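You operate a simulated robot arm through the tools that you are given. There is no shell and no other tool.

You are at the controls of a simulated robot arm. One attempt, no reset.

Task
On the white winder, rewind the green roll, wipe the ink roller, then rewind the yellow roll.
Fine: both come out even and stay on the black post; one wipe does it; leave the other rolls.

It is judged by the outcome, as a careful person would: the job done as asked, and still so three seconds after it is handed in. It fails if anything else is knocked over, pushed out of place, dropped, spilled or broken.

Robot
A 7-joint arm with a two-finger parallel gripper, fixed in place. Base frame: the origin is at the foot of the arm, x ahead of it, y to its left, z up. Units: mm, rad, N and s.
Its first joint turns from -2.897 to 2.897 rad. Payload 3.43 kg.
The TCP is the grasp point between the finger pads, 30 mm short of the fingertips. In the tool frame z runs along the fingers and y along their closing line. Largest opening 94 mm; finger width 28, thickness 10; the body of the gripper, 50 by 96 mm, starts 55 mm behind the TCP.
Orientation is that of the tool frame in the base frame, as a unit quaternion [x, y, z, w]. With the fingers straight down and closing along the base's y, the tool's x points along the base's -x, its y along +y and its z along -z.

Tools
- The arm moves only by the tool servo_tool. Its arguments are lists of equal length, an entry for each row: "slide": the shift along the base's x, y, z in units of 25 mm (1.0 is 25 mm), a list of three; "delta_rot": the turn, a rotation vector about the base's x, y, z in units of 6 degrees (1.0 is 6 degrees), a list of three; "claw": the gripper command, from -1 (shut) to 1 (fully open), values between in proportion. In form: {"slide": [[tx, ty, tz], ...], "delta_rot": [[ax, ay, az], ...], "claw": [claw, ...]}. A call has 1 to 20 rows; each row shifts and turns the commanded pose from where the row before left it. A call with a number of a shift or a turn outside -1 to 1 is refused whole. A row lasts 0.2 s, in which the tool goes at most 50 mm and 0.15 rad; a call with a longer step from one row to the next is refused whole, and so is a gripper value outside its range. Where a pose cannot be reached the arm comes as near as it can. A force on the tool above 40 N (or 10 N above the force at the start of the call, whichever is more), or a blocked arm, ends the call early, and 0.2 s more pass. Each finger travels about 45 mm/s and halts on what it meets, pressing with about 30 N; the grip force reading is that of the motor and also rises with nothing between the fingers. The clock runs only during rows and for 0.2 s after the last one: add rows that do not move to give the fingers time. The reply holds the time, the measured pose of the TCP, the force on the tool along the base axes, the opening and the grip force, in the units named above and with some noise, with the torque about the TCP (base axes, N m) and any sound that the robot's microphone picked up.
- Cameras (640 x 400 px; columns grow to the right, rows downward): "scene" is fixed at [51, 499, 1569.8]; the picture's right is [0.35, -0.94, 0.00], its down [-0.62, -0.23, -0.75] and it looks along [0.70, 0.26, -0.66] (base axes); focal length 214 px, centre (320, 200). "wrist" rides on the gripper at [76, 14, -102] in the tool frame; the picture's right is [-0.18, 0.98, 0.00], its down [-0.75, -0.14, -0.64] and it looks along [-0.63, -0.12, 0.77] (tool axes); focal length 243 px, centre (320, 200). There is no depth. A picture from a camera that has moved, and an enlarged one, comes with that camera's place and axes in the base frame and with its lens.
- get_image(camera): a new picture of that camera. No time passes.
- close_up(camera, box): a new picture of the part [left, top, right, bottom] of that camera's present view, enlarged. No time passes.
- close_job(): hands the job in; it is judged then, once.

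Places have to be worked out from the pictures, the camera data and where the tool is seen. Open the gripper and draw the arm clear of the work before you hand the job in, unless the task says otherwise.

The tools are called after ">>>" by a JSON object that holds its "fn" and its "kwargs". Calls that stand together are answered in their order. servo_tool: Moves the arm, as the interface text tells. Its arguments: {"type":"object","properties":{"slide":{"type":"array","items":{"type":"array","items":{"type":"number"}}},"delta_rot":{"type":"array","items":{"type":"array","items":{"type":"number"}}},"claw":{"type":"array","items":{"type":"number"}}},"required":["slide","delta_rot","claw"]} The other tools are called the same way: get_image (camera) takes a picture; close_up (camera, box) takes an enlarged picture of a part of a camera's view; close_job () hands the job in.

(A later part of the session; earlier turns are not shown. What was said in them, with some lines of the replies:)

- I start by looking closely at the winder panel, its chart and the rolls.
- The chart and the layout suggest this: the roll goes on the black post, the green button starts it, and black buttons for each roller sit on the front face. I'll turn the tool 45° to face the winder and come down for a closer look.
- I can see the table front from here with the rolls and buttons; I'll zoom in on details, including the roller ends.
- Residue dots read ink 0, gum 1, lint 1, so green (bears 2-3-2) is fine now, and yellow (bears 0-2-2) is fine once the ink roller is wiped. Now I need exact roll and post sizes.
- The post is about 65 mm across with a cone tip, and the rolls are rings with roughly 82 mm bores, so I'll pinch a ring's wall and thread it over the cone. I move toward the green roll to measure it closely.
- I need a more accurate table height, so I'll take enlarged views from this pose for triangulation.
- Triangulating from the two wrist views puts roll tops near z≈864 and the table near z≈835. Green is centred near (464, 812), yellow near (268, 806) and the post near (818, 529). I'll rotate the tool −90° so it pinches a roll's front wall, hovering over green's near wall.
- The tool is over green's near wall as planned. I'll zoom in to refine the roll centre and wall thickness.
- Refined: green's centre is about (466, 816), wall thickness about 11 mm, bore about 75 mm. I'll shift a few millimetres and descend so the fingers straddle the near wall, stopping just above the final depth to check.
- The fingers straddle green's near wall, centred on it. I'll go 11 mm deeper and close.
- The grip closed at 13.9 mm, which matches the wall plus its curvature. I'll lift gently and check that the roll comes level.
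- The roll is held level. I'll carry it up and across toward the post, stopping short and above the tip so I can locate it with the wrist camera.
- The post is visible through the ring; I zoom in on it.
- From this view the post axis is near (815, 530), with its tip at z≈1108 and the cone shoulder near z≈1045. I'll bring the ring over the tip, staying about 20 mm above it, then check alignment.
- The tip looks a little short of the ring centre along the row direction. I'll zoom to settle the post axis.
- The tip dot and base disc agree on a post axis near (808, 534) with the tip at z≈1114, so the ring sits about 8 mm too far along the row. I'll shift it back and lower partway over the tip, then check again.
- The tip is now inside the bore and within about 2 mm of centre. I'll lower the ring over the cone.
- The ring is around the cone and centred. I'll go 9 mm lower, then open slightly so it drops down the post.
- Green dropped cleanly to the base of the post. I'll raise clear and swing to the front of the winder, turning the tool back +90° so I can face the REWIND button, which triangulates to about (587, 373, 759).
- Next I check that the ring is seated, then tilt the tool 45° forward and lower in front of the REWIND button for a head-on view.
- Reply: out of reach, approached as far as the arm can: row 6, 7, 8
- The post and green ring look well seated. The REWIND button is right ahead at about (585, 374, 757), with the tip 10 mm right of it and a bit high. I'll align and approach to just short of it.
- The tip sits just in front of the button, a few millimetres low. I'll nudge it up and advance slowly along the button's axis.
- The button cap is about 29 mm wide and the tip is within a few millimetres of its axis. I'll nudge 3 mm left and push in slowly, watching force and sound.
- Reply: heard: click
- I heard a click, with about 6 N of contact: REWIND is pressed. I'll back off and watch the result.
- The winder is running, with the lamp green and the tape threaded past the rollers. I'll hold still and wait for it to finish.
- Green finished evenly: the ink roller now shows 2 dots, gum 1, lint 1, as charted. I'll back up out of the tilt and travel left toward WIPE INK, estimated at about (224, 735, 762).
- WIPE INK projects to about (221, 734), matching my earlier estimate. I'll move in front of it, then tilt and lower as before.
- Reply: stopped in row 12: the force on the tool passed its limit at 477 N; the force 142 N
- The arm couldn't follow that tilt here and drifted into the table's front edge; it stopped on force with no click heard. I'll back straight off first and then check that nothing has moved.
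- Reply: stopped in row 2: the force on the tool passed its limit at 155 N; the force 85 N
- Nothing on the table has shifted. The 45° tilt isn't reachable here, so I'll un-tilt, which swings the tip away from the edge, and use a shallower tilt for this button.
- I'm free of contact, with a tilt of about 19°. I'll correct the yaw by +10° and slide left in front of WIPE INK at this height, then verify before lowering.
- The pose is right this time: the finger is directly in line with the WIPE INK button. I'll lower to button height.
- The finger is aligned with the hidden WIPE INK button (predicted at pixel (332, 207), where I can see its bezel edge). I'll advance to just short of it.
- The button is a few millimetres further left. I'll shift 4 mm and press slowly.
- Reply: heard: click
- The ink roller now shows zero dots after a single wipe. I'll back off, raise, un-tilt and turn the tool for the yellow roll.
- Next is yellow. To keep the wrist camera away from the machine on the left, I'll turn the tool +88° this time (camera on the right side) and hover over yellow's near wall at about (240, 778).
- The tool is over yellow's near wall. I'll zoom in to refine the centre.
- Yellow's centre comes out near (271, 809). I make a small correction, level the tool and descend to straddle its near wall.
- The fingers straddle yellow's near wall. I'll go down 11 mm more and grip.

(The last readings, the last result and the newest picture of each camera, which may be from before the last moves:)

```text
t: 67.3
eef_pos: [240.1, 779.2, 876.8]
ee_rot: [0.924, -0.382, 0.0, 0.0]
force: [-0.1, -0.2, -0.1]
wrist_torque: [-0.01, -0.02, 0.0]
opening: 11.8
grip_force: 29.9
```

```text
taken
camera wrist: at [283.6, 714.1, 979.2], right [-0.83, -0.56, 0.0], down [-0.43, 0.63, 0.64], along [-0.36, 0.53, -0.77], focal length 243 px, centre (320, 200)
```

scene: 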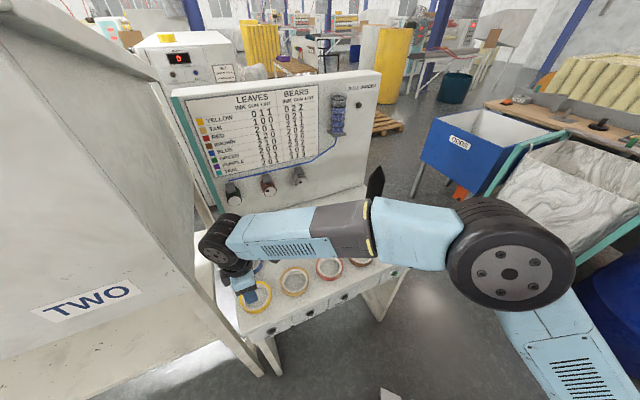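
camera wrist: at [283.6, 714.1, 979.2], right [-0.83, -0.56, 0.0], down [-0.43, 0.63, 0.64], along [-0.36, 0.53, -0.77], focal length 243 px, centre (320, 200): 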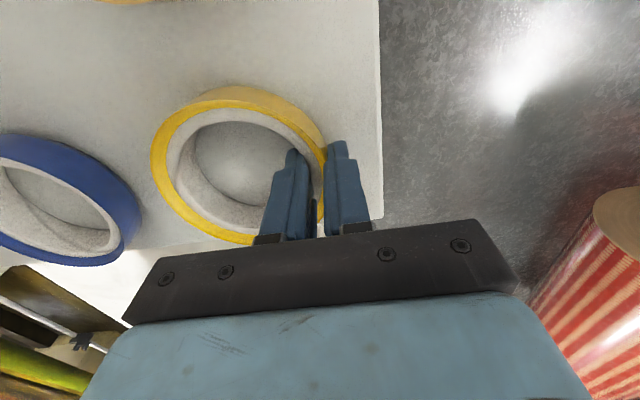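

The grip is closed on yellow's wall at 11.8 mm. I'll lift gently and check it hangs level.

>>> {"fn": "servo_tool", "kwargs": {"slide": [[0, 0, 0.2], [0, 0, 0.4], [0, 0, 0.6], [0, 0, 0.8], [0, 0, 0.8], [0, 0, 0.8], [0, 0, 0.8], [0, 0, 0.8], [0, 0, 0.8], [0, 0, 0.8], [0, 0, 0.8], [0, 0, 0.8], [0, 0, 0.8], [0, 0, 0.8], [0, 0, 0.8], [0, 0, 0.8], [0, 0, 0.5], [0, 0, 0]], "delta_rot": [[0, 0, 0], [0, 0, 0], [0, 0, 0], [0, 0, 0], [0, 0, 0], [0, 0, 0], [0, 0, 0], [0, 0, 0], [0, 0, 0], [0, 0, 0], [0, 0, 0], [0, 0, 0], [0, 0, 0], [0, 0, 0], [0, 0, 0], [0, 0, 0], [0, 0, 0], [0, 0, 0]], "claw": [-1, -1, -1, -1, -1, -1, -1, -1, -1, -1, -1, -1, -1, -1, -1, -1, -1, -1]}}

>>> {"fn": "get_image", "kwargs": {"camera": "wrist"}}

>>> {"fn": "get_image", "kwargs": {"camera": "scene"}}

```text
t: 71.1
eef_pos: [239.5, 778.8, 1179.0]
ee_rot: [0.924, -0.383, 0.001, 0.001]
force: [-1.7, 0.2, -1.1]
wrist_torque: [-0.02, 0.0, 0.01]
opening: 11.8
grip_force: 30.1
```

```text
taken
camera wrist: at [282.7, 713.7, 1282.5], right [-0.83, -0.56, 0.0], down [-0.43, 0.63, 0.64], along [-0.36, 0.53, -0.77], focal length 243 px, centre (320, 200)
```

wrist: 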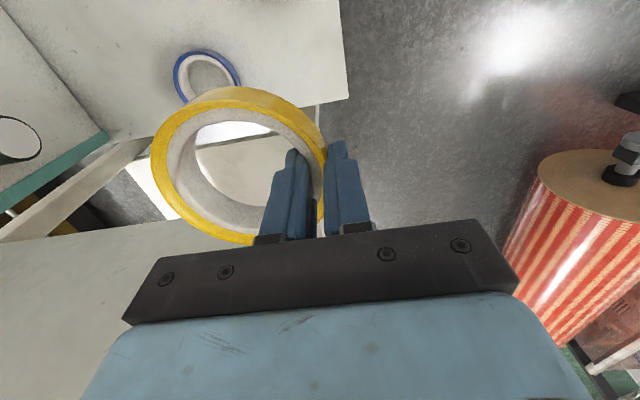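

```text
taken
```

scene: 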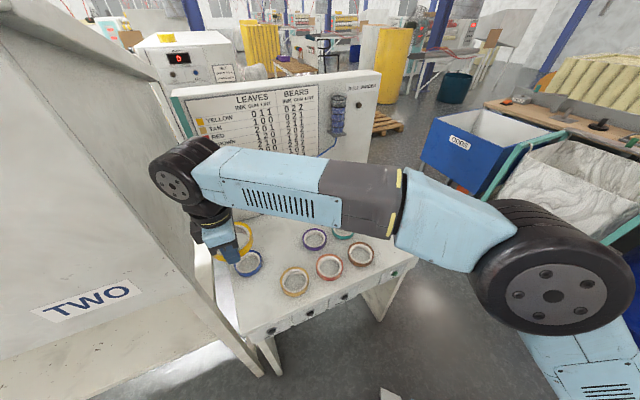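

Yellow is held level. I'll carry it across toward the post at this height.

>>> {"fn": "servo_tool", "kwargs": {"slide": [[0.3, -0.15, 0], [0.6, -0.3, 0], [0.9, -0.46, 0], [0.9, -0.46, 0], [0.9, -0.46, 0], [0.9, -0.46, 0], [0.9, -0.46, 0], [0.9, -0.46, 0], [0.9, -0.46, 0], [0.9, -0.46, 0], [0.9, -0.46, 0], [0.9, -0.46, 0], [0.9, -0.46, 0], [0.9, -0.46, 0], [0.9, -0.46, 0], [0.9, -0.46, 0], [0.9, -0.46, 0], [0.9, -0.46, 0], [0.6, -0.3, 0], [0.3, -0.15, 0]], "delta_rot": [[0, 0, 0], [0, 0, 0], [0, 0, 0], [0, 0, 0], [0, 0, 0], [0, 0, 0], [0, 0, 0], [0, 0, 0], [0, 0, 0], [0, 0, 0], [0, 0, 0], [0, 0, 0], [0, 0, 0], [0, 0, 0], [0, 0, 0], [0, 0, 0], [0, 0, 0], [0, 0, 0], [0, 0, 0], [0, 0, 0]], "claw": [-1, -1, -1, -1, -1, -1, -1, -1, -1, -1, -1, -1, -1, -1, -1, -1, -1, -1, -1, -1]}}

>>> {"fn": "get_image", "kwargs": {"camera": "scene"}}

>>> {"fn": "get_image", "kwargs": {"camera": "wrist"}}

```text
t: 75.3
eef_pos: [646.9, 573.2, 1178.6]
ee_rot: [0.924, -0.381, 0.001, 0.0]
force: [-1.0, 0.4, -0.5]
wrist_torque: [-0.02, 0.02, 0.0]
opening: 11.6
grip_force: 30.4
```

```text
taken
```

scene: 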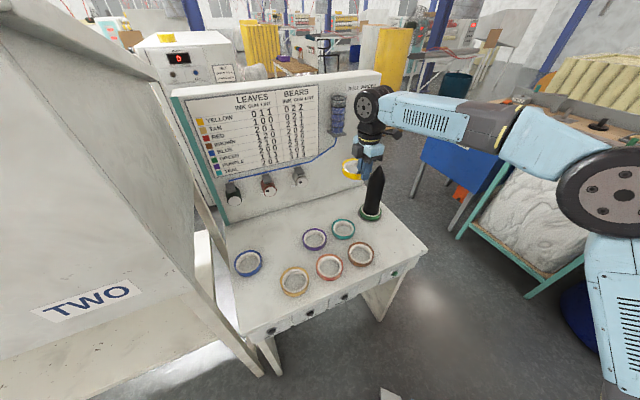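

```text
taken
camera wrist: at [689.9, 508.7, 1281.7], right [-0.83, -0.56, 0.0], down [-0.43, 0.63, 0.64], along [-0.36, 0.53, -0.77], focal length 243 px, centre (320, 200)
```

wrist: 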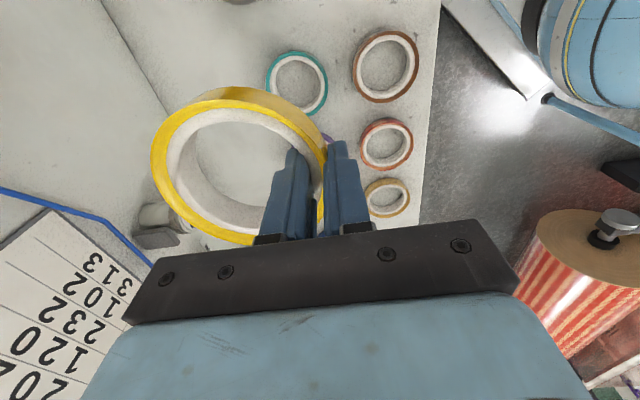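

Now the last stretch to directly above the post tip.

>>> {"fn": "servo_tool", "kwargs": {"slide": [[0.4, -0.21, 0], [0.8, -0.42, 0], [0.9, -0.47, 0], [0.9, -0.47, 0], [0.9, -0.47, 0], [0.8, -0.42, 0], [0.52, -0.27, 0], [0, 0, 0], [0, 0, 0]], "delta_rot": [[0, 0, 0], [0, 0, 0], [0, 0, 0], [0, 0, 0], [0, 0, 0], [0, 0, 0], [0, 0, 0], [0, 0, 0], [0, 0, 0]], "claw": [-1, -1, -1, -1, -1, -1, -1, -1, -1]}}

>>> {"fn": "close_up", "kwargs": {"camera": "wrist", "box": [130, 50, 370, 250]}}

>>> {"fn": "close_up", "kwargs": {"camera": "scene", "box": [345, 125, 415, 185]}}

```text
t: 77.3
eef_pos: [777.5, 502.2, 1178.7]
ee_rot: [0.924, -0.382, 0.001, 0.0]
force: [-0.2, -0.1, -0.1]
wrist_torque: [-0.04, 0.0, 0.0]
opening: 11.7
grip_force: 30.3
```

```text
2.00 times, centred on (250, 150) of wrist
camera zoom: at [821.0, 438.7, 1281.1], right [-0.83, -0.56, 0.0], down [-0.43, 0.63, 0.64], along [-0.36, 0.53, -0.77], focal length 485 px, centre (460, 300)
```

zoom: 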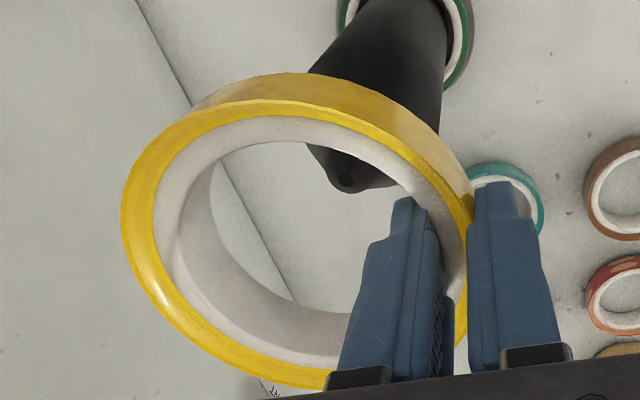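

```text
6.67 times, centred on (380, 155) of scene
camera zoom: at [51.0, 499.0, 1569.8], right [0.35, -0.94, 0.0], down [-0.62, -0.23, -0.75], along [0.7, 0.26, -0.66], focal length 1430 px, centre (-80, 500)
```

zoom: 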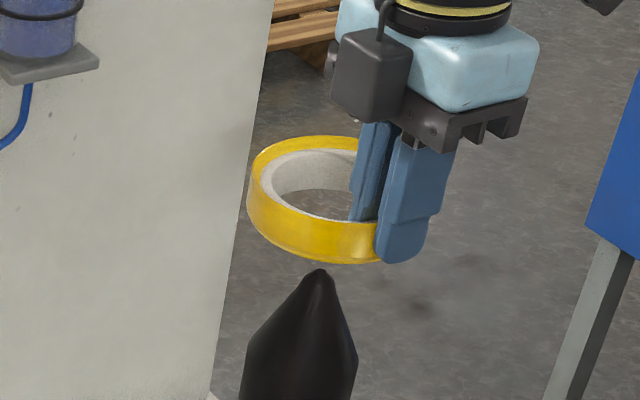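

The tip is within about 2 mm of the ring's axis. I'll apply a 1 mm correction and lower the yellow ring over the cone.

>>> {"fn": "servo_tool", "kwargs": {"slide": [[0.03, 0.05, -0.25], [0, 0, -0.4], [0, 0, -0.4], [0, 0, -0.4], [0, 0, -0.4], [0, 0, -0.2], [0, 0, 0], [0, 0, 0]], "delta_rot": [[0, 0, 0], [0, 0, 0], [0, 0, 0], [0, 0, 0], [0, 0, 0], [0, 0, 0], [0, 0, 0], [0, 0, 0]], "claw": [-1, -1, -1, -1, -1, -1, -1, -1]}}

>>> {"fn": "close_up", "kwargs": {"camera": "wrist", "box": [130, 50, 370, 250]}}

>>> {"fn": "close_up", "kwargs": {"camera": "scene", "box": [345, 125, 415, 185]}}

```text
t: 79.1
eef_pos: [777.6, 504.7, 1128.2]
ee_rot: [0.924, -0.384, 0.001, 0.001]
force: [-0.2, -0.4, -0.8]
wrist_torque: [-0.01, 0.02, 0.02]
opening: 11.5
grip_force: 30.1
```

```text
2.00 times, centred on (250, 150) of wrist
camera zoom: at [821.2, 440.1, 1229.8], right [-0.83, -0.56, 0.0], down [-0.43, 0.63, 0.64], along [-0.36, 0.53, -0.77], focal length 485 px, centre (460, 300)
```

zoom: 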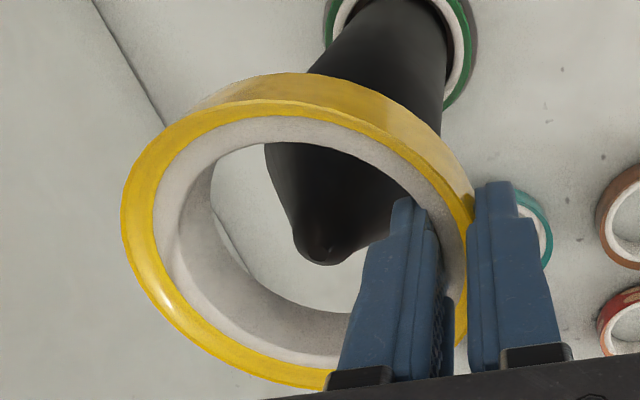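

```text
6.67 times, centred on (380, 155) of scene
camera zoom: at [51.0, 499.0, 1569.8], right [0.35, -0.94, 0.0], down [-0.62, -0.23, -0.75], along [0.7, 0.26, -0.66], focal length 1430 px, centre (-80, 500)
```

zoom: 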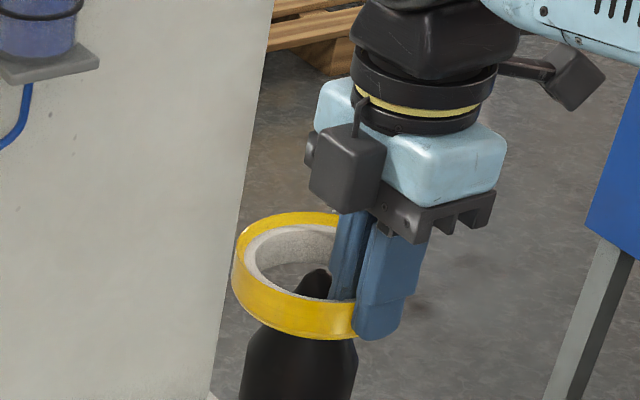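

The ring is centred around the cone as before. I'll go down 9 mm more and release with a small opening.

>>> {"fn": "servo_tool", "kwargs": {"slide": [[0, 0, -0.18], [0, 0, -0.18], [0, 0, 0], [0, 0, 0], [0, 0, 0], [0, 0, 0], [0, 0, 0], [0, 0, 0]], "delta_rot": [[0, 0, 0], [0, 0, 0], [0, 0, 0], [0, 0, 0], [0, 0, 0], [0, 0, 0], [0, 0, 0], [0, 0, 0]], "claw": [-1, -1, -1, -0.55, -0.55, -0.55, -0.55, -0.55]}}

>>> {"fn": "get_image", "kwargs": {"camera": "wrist"}}

>>> {"fn": "get_image", "kwargs": {"camera": "scene"}}

```text
t: 80.9
eef_pos: [776.4, 504.8, 1117.5]
ee_rot: [0.924, -0.383, 0.0, 0.0]
force: [0.2, 0.5, -0.1]
wrist_torque: [0.03, -0.01, 0.0]
opening: 21.1
grip_force: 0.0
```

```text
taken
camera wrist: at [820.7, 440.1, 1220.5], right [-0.83, -0.56, 0.0], down [-0.43, 0.63, 0.64], along [-0.36, 0.53, -0.77], focal length 243 px, centre (320, 200)
```

wrist: 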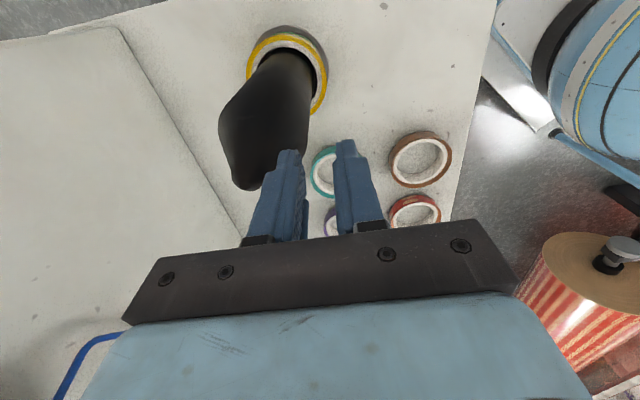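

```text
taken
```

scene: 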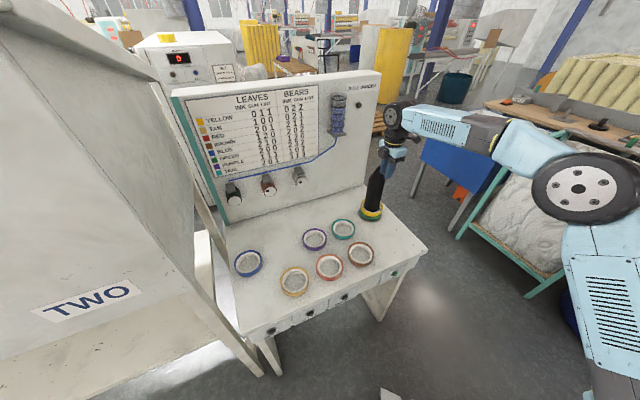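

Yellow has dropped onto the post above green. I'll raise clear and return in front of the REWIND button, turning the tool back to face it.

>>> {"fn": "servo_tool", "kwargs": {"slide": [[0, 0, 0.5], [0, 0, 1], [0, 0, 1], [0, 0, 0.5], [-0.643, -0.477, -0.3], [-0.643, -0.477, -0.65], [-0.643, -0.477, -0.65], [-0.643, -0.477, -0.65], [-0.643, -0.477, -0.65], [-0.643, -0.477, -0.65], [-0.643, -0.477, -0.65], [-0.643, -0.477, -0.65], [-0.643, -0.477, -0.65], [-0.643, -0.477, -0.65], [-0.643, -0.477, -0.65], [-0.643, -0.477, -0.65], [-0.643, -0.477, -0.65], [-0.643, -0.477, -0.65], [-0.643, -0.477, -0.65], [0, 0, 0]], "delta_rot": [[0, 0, 0], [0, 0, 0], [0, 0, 0], [0, 0, 0], [0, 0, -1], [0, 0, -1], [0, 0, -1], [0, 0, -1], [0, 0, -1], [0, 0, -1], [0, 0, -1], [0, 0, -1], [0, 0, -1], [0, 0, -1], [0, 0, -1], [0, 0, -1], [0, 0, -1], [0, 0, -1], [0, 0, -1], [0, 0, 0]], "claw": [-0.55, -0.55, -0.55, -0.55, -1, -1, -1, -1, -1, -1, -1, -1, -1, -1, -1, -1, -1, -1, -1, -1]}}

>>> {"fn": "get_image", "kwargs": {"camera": "scene"}}

>>> {"fn": "close_up", "kwargs": {"camera": "scene", "box": [340, 155, 400, 230]}}

>>> {"fn": "close_up", "kwargs": {"camera": "scene", "box": [215, 165, 315, 215]}}

```text
t: 85.1
eef_pos: [535.6, 326.9, 959.7]
ee_rot: [-0.382, 0.924, -0.001, -0.001]
force: [-0.6, 0.2, 0.2]
wrist_torque: [-0.01, 0.01, 0.0]
opening: 0.0
grip_force: 30.1
```

```text
taken
```

scene: 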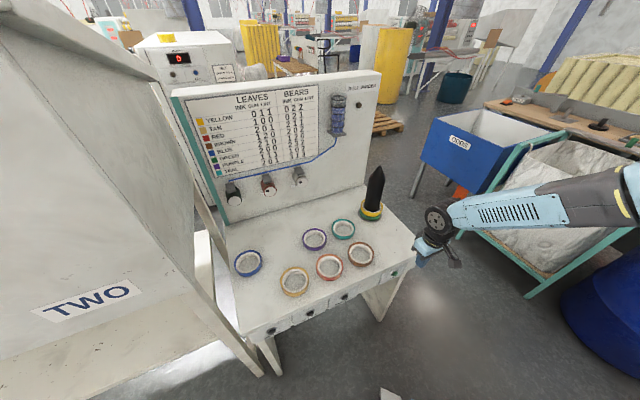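

```text
5.33 times, centred on (370, 192) of scene
camera zoom: at [51.0, 499.0, 1569.8], right [0.35, -0.94, 0.0], down [-0.62, -0.23, -0.75], along [0.7, 0.26, -0.66], focal length 1144 px, centre (53, 240)
```

zoom: 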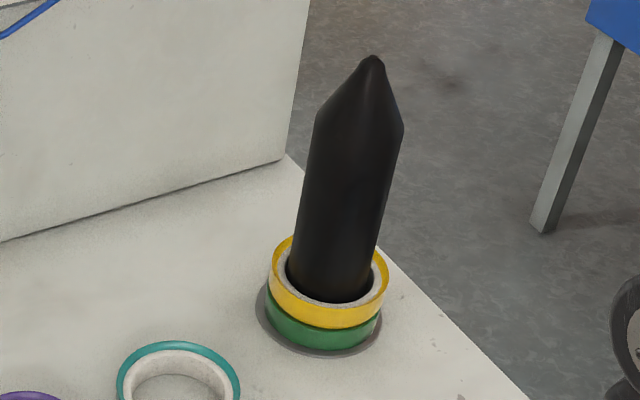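

```text
6.40 times, centred on (265, 190) of scene
camera zoom: at [51.0, 499.0, 1569.8], right [0.35, -0.94, 0.0], down [-0.62, -0.23, -0.75], along [0.7, 0.26, -0.66], focal length 1373 px, centre (672, 264)
```

zoom: 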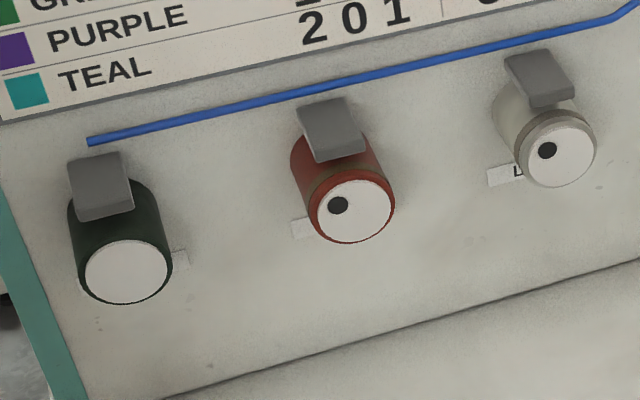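

Both rolls sit flat on the post, and the rollers read 0-1-1, which is fine for yellow. I'll apply a 19° tilt at this safe height and verify the pose before lowering.

>>> {"fn": "servo_tool", "kwargs": {"slide": [[0, 0, 0], [0, 0, 0], [0, 0, 0], [0, 0, 0], [0, 0, -0.3], [0, 0, 0]], "delta_rot": [[0.56, -0.56, 0], [0.56, -0.56, 0], [0.56, -0.56, 0], [0.56, -0.56, 0], [0, 0, 0], [0, 0, 0]], "claw": [-1, -1, -1, -1, -1, -1]}}

>>> {"fn": "get_image", "kwargs": {"camera": "wrist"}}

```text
t: 86.5
eef_pos: [535.0, 326.4, 954.1]
ee_rot: [-0.377, 0.912, 0.062, 0.152]
force: [1.1, -0.2, -0.4]
wrist_torque: [-0.03, 0.02, -0.01]
opening: 0.1
grip_force: 29.7
```

```text
taken
camera wrist: at [450.1, 261.4, 1024.8], right [-0.57, 0.82, 0.06], down [0.46, 0.26, 0.85], along [0.68, 0.51, -0.52], focal length 243 px, centre (320, 200)
```

wrist: 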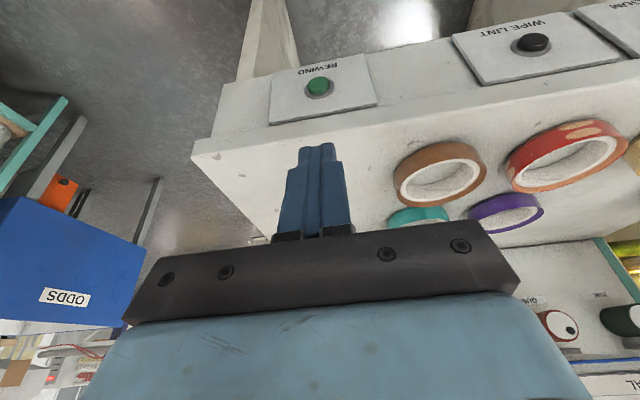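

The pose is as commanded. I'll lower in two stages, checking for drift.

>>> {"fn": "servo_tool", "kwargs": {"slide": [[0, 0, -0.6], [0, 0, -0.9], [0, 0, -0.9], [0, 0, -0.9], [0, 0, 0]], "delta_rot": [[0, 0, 0], [0, 0, 0], [0, 0, 0], [0, 0, 0], [0, 0, 0]], "claw": [-1, -1, -1, -1, -1]}}

```text
t: 87.7
eef_pos: [535.5, 328.1, 868.2]
ee_rot: [-0.377, 0.912, 0.061, 0.153]
force: [-0.2, 0.0, -0.4]
wrist_torque: [0.01, 0.03, 0.01]
opening: 0.1
grip_force: 30.1
```

No drift, so I'll continue down to button height.

>>> {"fn": "servo_tool", "kwargs": {"slide": [[0, 0, -0.6], [0, 0, -0.8], [0, 0, -0.8], [0, 0, -0.7], [0, 0, -0.39], [0, 0, 0]], "delta_rot": [[0, 0, 0], [0, 0, 0], [0, 0, 0], [0, 0, 0], [0, 0, 0], [0, 0, 0]], "claw": [-1, -1, -1, -1, -1, -1]}}

>>> {"fn": "get_image", "kwargs": {"camera": "wrist"}}

>>> {"fn": "close_up", "kwargs": {"camera": "scene", "box": [360, 240, 450, 320]}}

```text
t: 89.1
eef_pos: [534.4, 327.5, 788.3]
ee_rot: [-0.378, 0.911, 0.062, 0.152]
force: [0.2, -0.6, -0.7]
wrist_torque: [0.01, 0.04, -0.02]
opening: 0.1
grip_force: 29.4
```

```text
taken
camera wrist: at [449.7, 262.4, 860.0], right [-0.57, 0.82, 0.06], down [0.46, 0.26, 0.85], along [0.68, 0.51, -0.52], focal length 243 px, centre (320, 200)
```

wrist: 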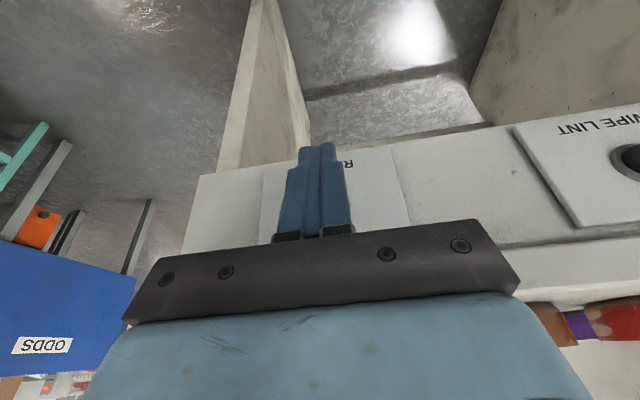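

```text
5.00 times, centred on (405, 280) of scene
camera zoom: at [51.0, 499.0, 1569.8], right [0.35, -0.94, 0.0], down [-0.62, -0.23, -0.75], along [0.7, 0.26, -0.66], focal length 1072 px, centre (-105, -200)
```

zoom: 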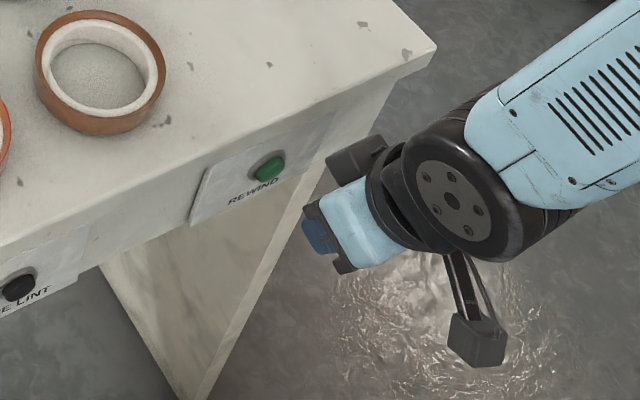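

I'm aligned to within 2 mm of where the last press clicked. I'll advance, slowing at the end.

>>> {"fn": "servo_tool", "kwargs": {"slide": [[0.29, 0.21, -0.08], [0.3, 0.3, 0], [0.3, 0.3, 0], [0.15, 0.15, 0], [0, 0, 0]], "delta_rot": [[0, 0, 0], [0, 0, 0], [0, 0, 0], [0, 0, 0], [0, 0, 0]], "claw": [-1, -1, -1, -1, -1]}}

>>> {"fn": "close_up", "kwargs": {"camera": "scene", "box": [360, 240, 430, 300]}}

>>> {"fn": "close_up", "kwargs": {"camera": "wrist", "box": [220, 100, 440, 260]}}

```text
t: 90.3
eef_pos: [560.6, 351.1, 785.7]
ee_rot: [-0.377, 0.912, 0.062, 0.152]
force: [0.1, -0.6, 0.0]
wrist_torque: [-0.01, 0.0, -0.04]
opening: 0.0
grip_force: 30.3
```

```text
6.67 times, centred on (395, 270) of scene
camera zoom: at [51.0, 499.0, 1569.8], right [0.35, -0.94, 0.0], down [-0.62, -0.23, -0.75], along [0.7, 0.26, -0.66], focal length 1430 px, centre (-180, -267)
```

zoom: 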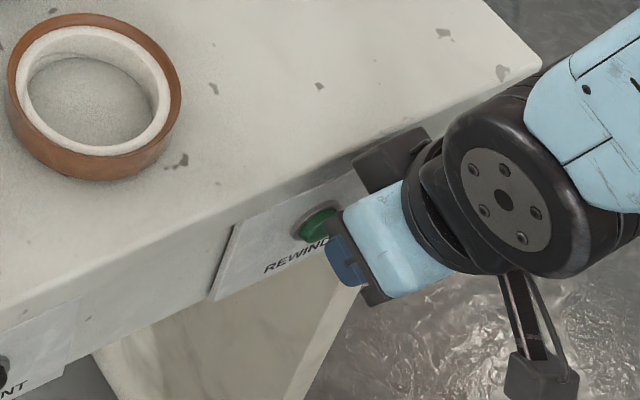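

```text
2.50 times, centred on (330, 180) of wrist
camera zoom: at [476.0, 285.8, 857.6], right [-0.57, 0.82, 0.06], down [0.46, 0.26, 0.85], along [0.68, 0.51, -0.52], focal length 606 px, centre (295, 250)
```

zoom: 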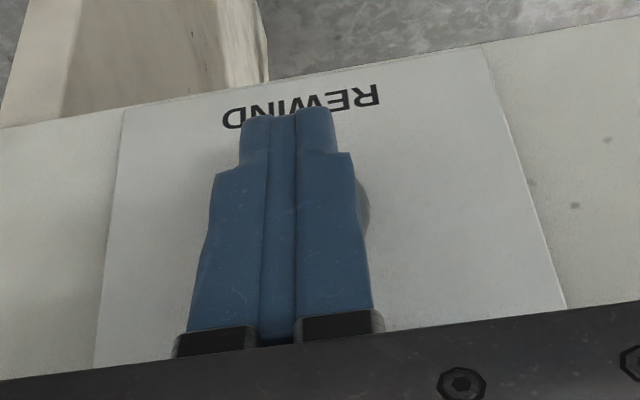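

Lined up. Pressing slowly.

>>> {"fn": "servo_tool", "kwargs": {"slide": [[0.0, 0.0, 0.0], [0.07, 0.07, 0], [0.07, 0.07, 0], [0.07, 0.07, 0], [0.06, 0.06, 0], [0, 0, 0]], "delta_rot": [[0, 0, 0], [0, 0, 0], [0, 0, 0], [0, 0, 0], [0, 0, 0], [0, 0, 0]], "claw": [-1, -1, -1, -1, -1, -1]}}

```text
t: 91.7
eef_pos: [568.0, 357.7, 785.8]
ee_rot: [-0.377, 0.911, 0.062, 0.152]
force: [-1.5, -3.6, -0.5]
wrist_torque: [-0.08, 0.03, -0.01]
opening: 0.0
grip_force: 29.9
heard: click
```

I heard the click with light contact. I'll back straight off and let the winder run.

>>> {"fn": "servo_tool", "kwargs": {"slide": [[-0.3, -0.3, 0], [-0.5, -0.5, 0], [-0.5, -0.5, 0], [0, 0, 0], [0, 0, 0], [0, 0, 0], [0, 0, 0], [0, 0, 0]], "delta_rot": [[0, 0, 0], [0, 0, 0], [0, 0, 0], [0, 0, 0], [0, 0, 0], [0, 0, 0], [0, 0, 0], [0, 0, 0]], "claw": [-1, -1, -1, -1, -1, -1, -1, -1]}}

>>> {"fn": "get_image", "kwargs": {"camera": "scene"}}

>>> {"fn": "servo_tool", "kwargs": {"slide": [[0, 0, 0], [0, 0, 0], [0, 0, 0], [0, 0, 0], [0, 0, 0], [0, 0, 0], [0, 0, 0], [0, 0, 0], [0, 0, 0], [0, 0, 0], [0, 0, 0], [0, 0, 0], [0, 0, 0], [0, 0, 0], [0, 0, 0], [0, 0, 0], [0, 0, 0], [0, 0, 0], [0, 0, 0], [0, 0, 0]], "delta_rot": [[0, 0, 0], [0, 0, 0], [0, 0, 0], [0, 0, 0], [0, 0, 0], [0, 0, 0], [0, 0, 0], [0, 0, 0], [0, 0, 0], [0, 0, 0], [0, 0, 0], [0, 0, 0], [0, 0, 0], [0, 0, 0], [0, 0, 0], [0, 0, 0], [0, 0, 0], [0, 0, 0], [0, 0, 0], [0, 0, 0]], "claw": [-1, -1, -1, -1, -1, -1, -1, -1, -1, -1, -1, -1, -1, -1, -1, -1, -1, -1, -1, -1]}}

>>> {"fn": "get_image", "kwargs": {"camera": "scene"}}

>>> {"fn": "close_up", "kwargs": {"camera": "scene", "box": [340, 155, 400, 230]}}

>>> {"fn": "close_up", "kwargs": {"camera": "scene", "box": [215, 165, 315, 215]}}

```text
t: 93.5
eef_pos: [535.8, 325.0, 784.8]
ee_rot: [-0.377, 0.911, 0.062, 0.152]
force: [-0.6, -0.1, 0.0]
wrist_torque: [-0.01, 0.01, 0.0]
opening: 0.0
grip_force: 30.4
```

```text
taken
```

scene: 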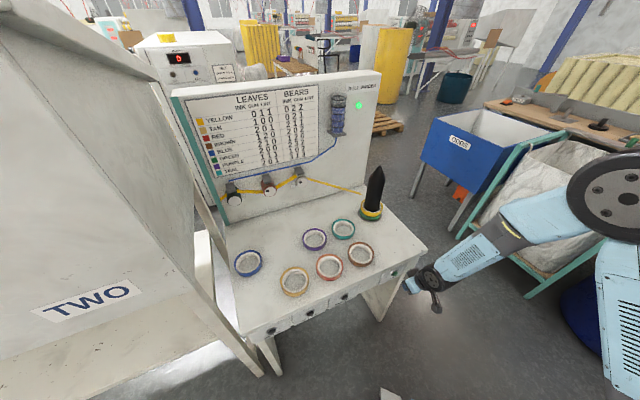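

```text
t: 97.7
eef_pos: [534.0, 325.8, 785.3]
ee_rot: [-0.377, 0.912, 0.061, 0.152]
force: [0.1, -0.3, 0.2]
wrist_torque: [0.02, 0.0, -0.01]
opening: 0.1
grip_force: 29.9
```

```text
taken
```

scene: 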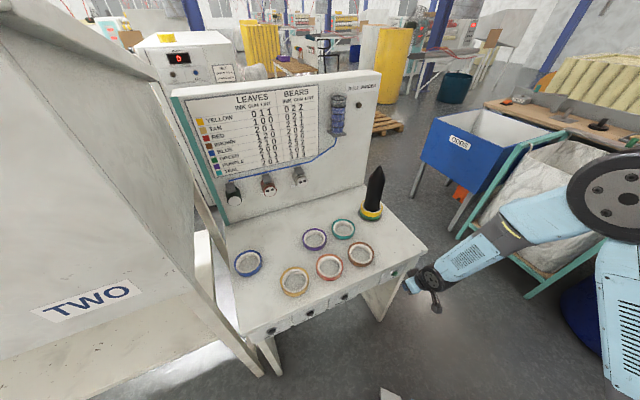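

```text
5.33 times, centred on (370, 192) of scene
camera zoom: at [51.0, 499.0, 1569.8], right [0.35, -0.94, 0.0], down [-0.62, -0.23, -0.75], along [0.7, 0.26, -0.66], focal length 1144 px, centre (53, 240)
```

zoom: 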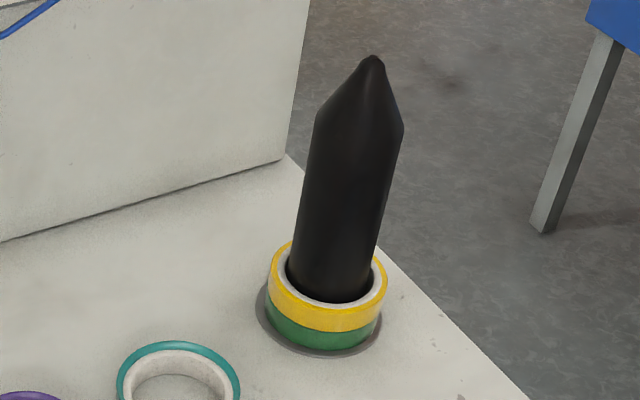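

```text
6.40 times, centred on (265, 190) of scene
camera zoom: at [51.0, 499.0, 1569.8], right [0.35, -0.94, 0.0], down [-0.62, -0.23, -0.75], along [0.7, 0.26, -0.66], focal length 1373 px, centre (672, 264)
```

zoom: 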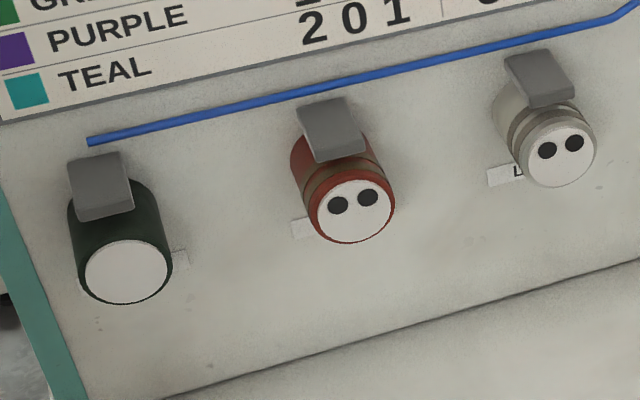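

Yellow finished evenly, and the rollers now read 0-2-2 as charted; both rolls sit flush on the post. I'll back off, raise clear of the work and open the gripper.

>>> {"fn": "servo_tool", "kwargs": {"slide": [[-0.2, -0.2, 0.4], [0, 0, 0.8], [0, 0, 0.9], [0, 0, 0.9], [0, 0, 0.9], [0, 0, 0.9], [0, 0, 0.9], [0, 0, 0.9], [0, 0, 0.9], [0, 0, 0.9], [0, 0, 0.9], [0, 0, 0.9], [0, 0, 0.5], [0, 0, 0], [0, 0, 0], [0, 0, 0], [0, 0, 0]], "delta_rot": [[0, 0, 0], [-0.56, 0.56, 0], [-0.56, 0.56, 0], [-0.56, 0.56, 0], [-0.56, 0.56, 0], [0, 0, 0], [0, 0, 0], [0, 0, 0], [0, 0, 0], [0, 0, 0], [0, 0, 0], [0, 0, 0], [0, 0, 0], [0, 0, 0], [0, 0, 0], [0, 0, 0], [0, 0, 0]], "claw": [-1, -1, -1, -1, -1, -1, -1, -1, 1, 1, 1, 1, 1, 1, 1, 1, 1]}}

>>> {"fn": "get_image", "kwargs": {"camera": "scene"}}

>>> {"fn": "close_up", "kwargs": {"camera": "scene", "box": [210, 150, 430, 350]}}

```text
t: 101.3
eef_pos: [531.8, 319.8, 1053.2]
ee_rot: [-0.383, 0.924, -0.001, -0.001]
force: [0.2, 1.3, 0.0]
wrist_torque: [0.01, 0.01, 0.01]
opening: 94.2
grip_force: 0.0
```

```text
taken
```

scene: 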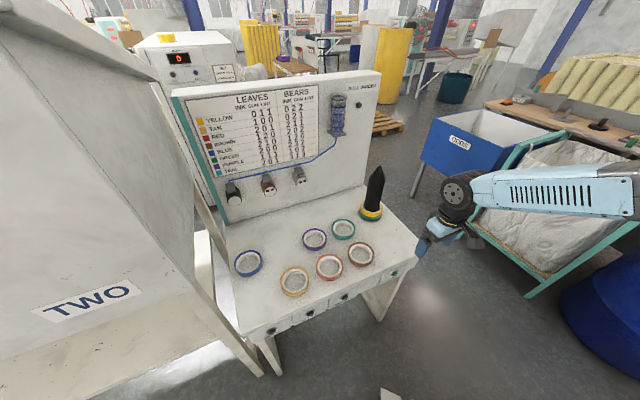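

```text
2.00 times, centred on (320, 250) of scene
camera zoom: at [51.0, 499.0, 1569.8], right [0.35, -0.94, 0.0], down [-0.62, -0.23, -0.75], along [0.7, 0.26, -0.66], focal length 429 px, centre (320, 100)
```

zoom: 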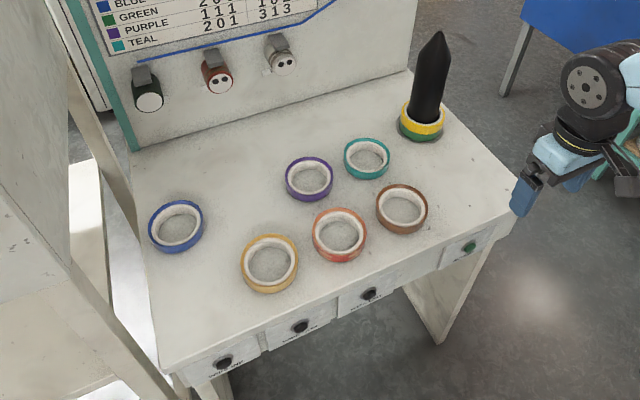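

Both rolls are on the post, the other six are where they started, the winder is idle, and the gripper is open and clear. I'm handing the job in.

>>> {"fn": "close_job", "kwargs": {}}

```text
The job is handed in.
```

The job is done and handed in. I rewound green, wiped the ink roller once, then rewound yellow. Both rolls look even and sit flat on the black post, yellow on top of green.

- **Rollers:** one wipe took the ink roller from two dots to none. They now read ink 0, gum 2, lint 2, which matches the chart.
- **Other rolls:** the other six are where they started.
- **Hard contact:** on the way to the WIPE INK button, the arm drifted and hit the front edge of the table hard, peaking at 477 N. No button clicked, and I saw nothing moved or damaged in the pictures afterwards. I approached again at a shallower angle and the press went through normally.
- **Dropped onto the post:** I let go of each roll around the cone at the top of the post, and it slid about 20 cm down to its place. The gripper could not follow it lower without hitting the post.
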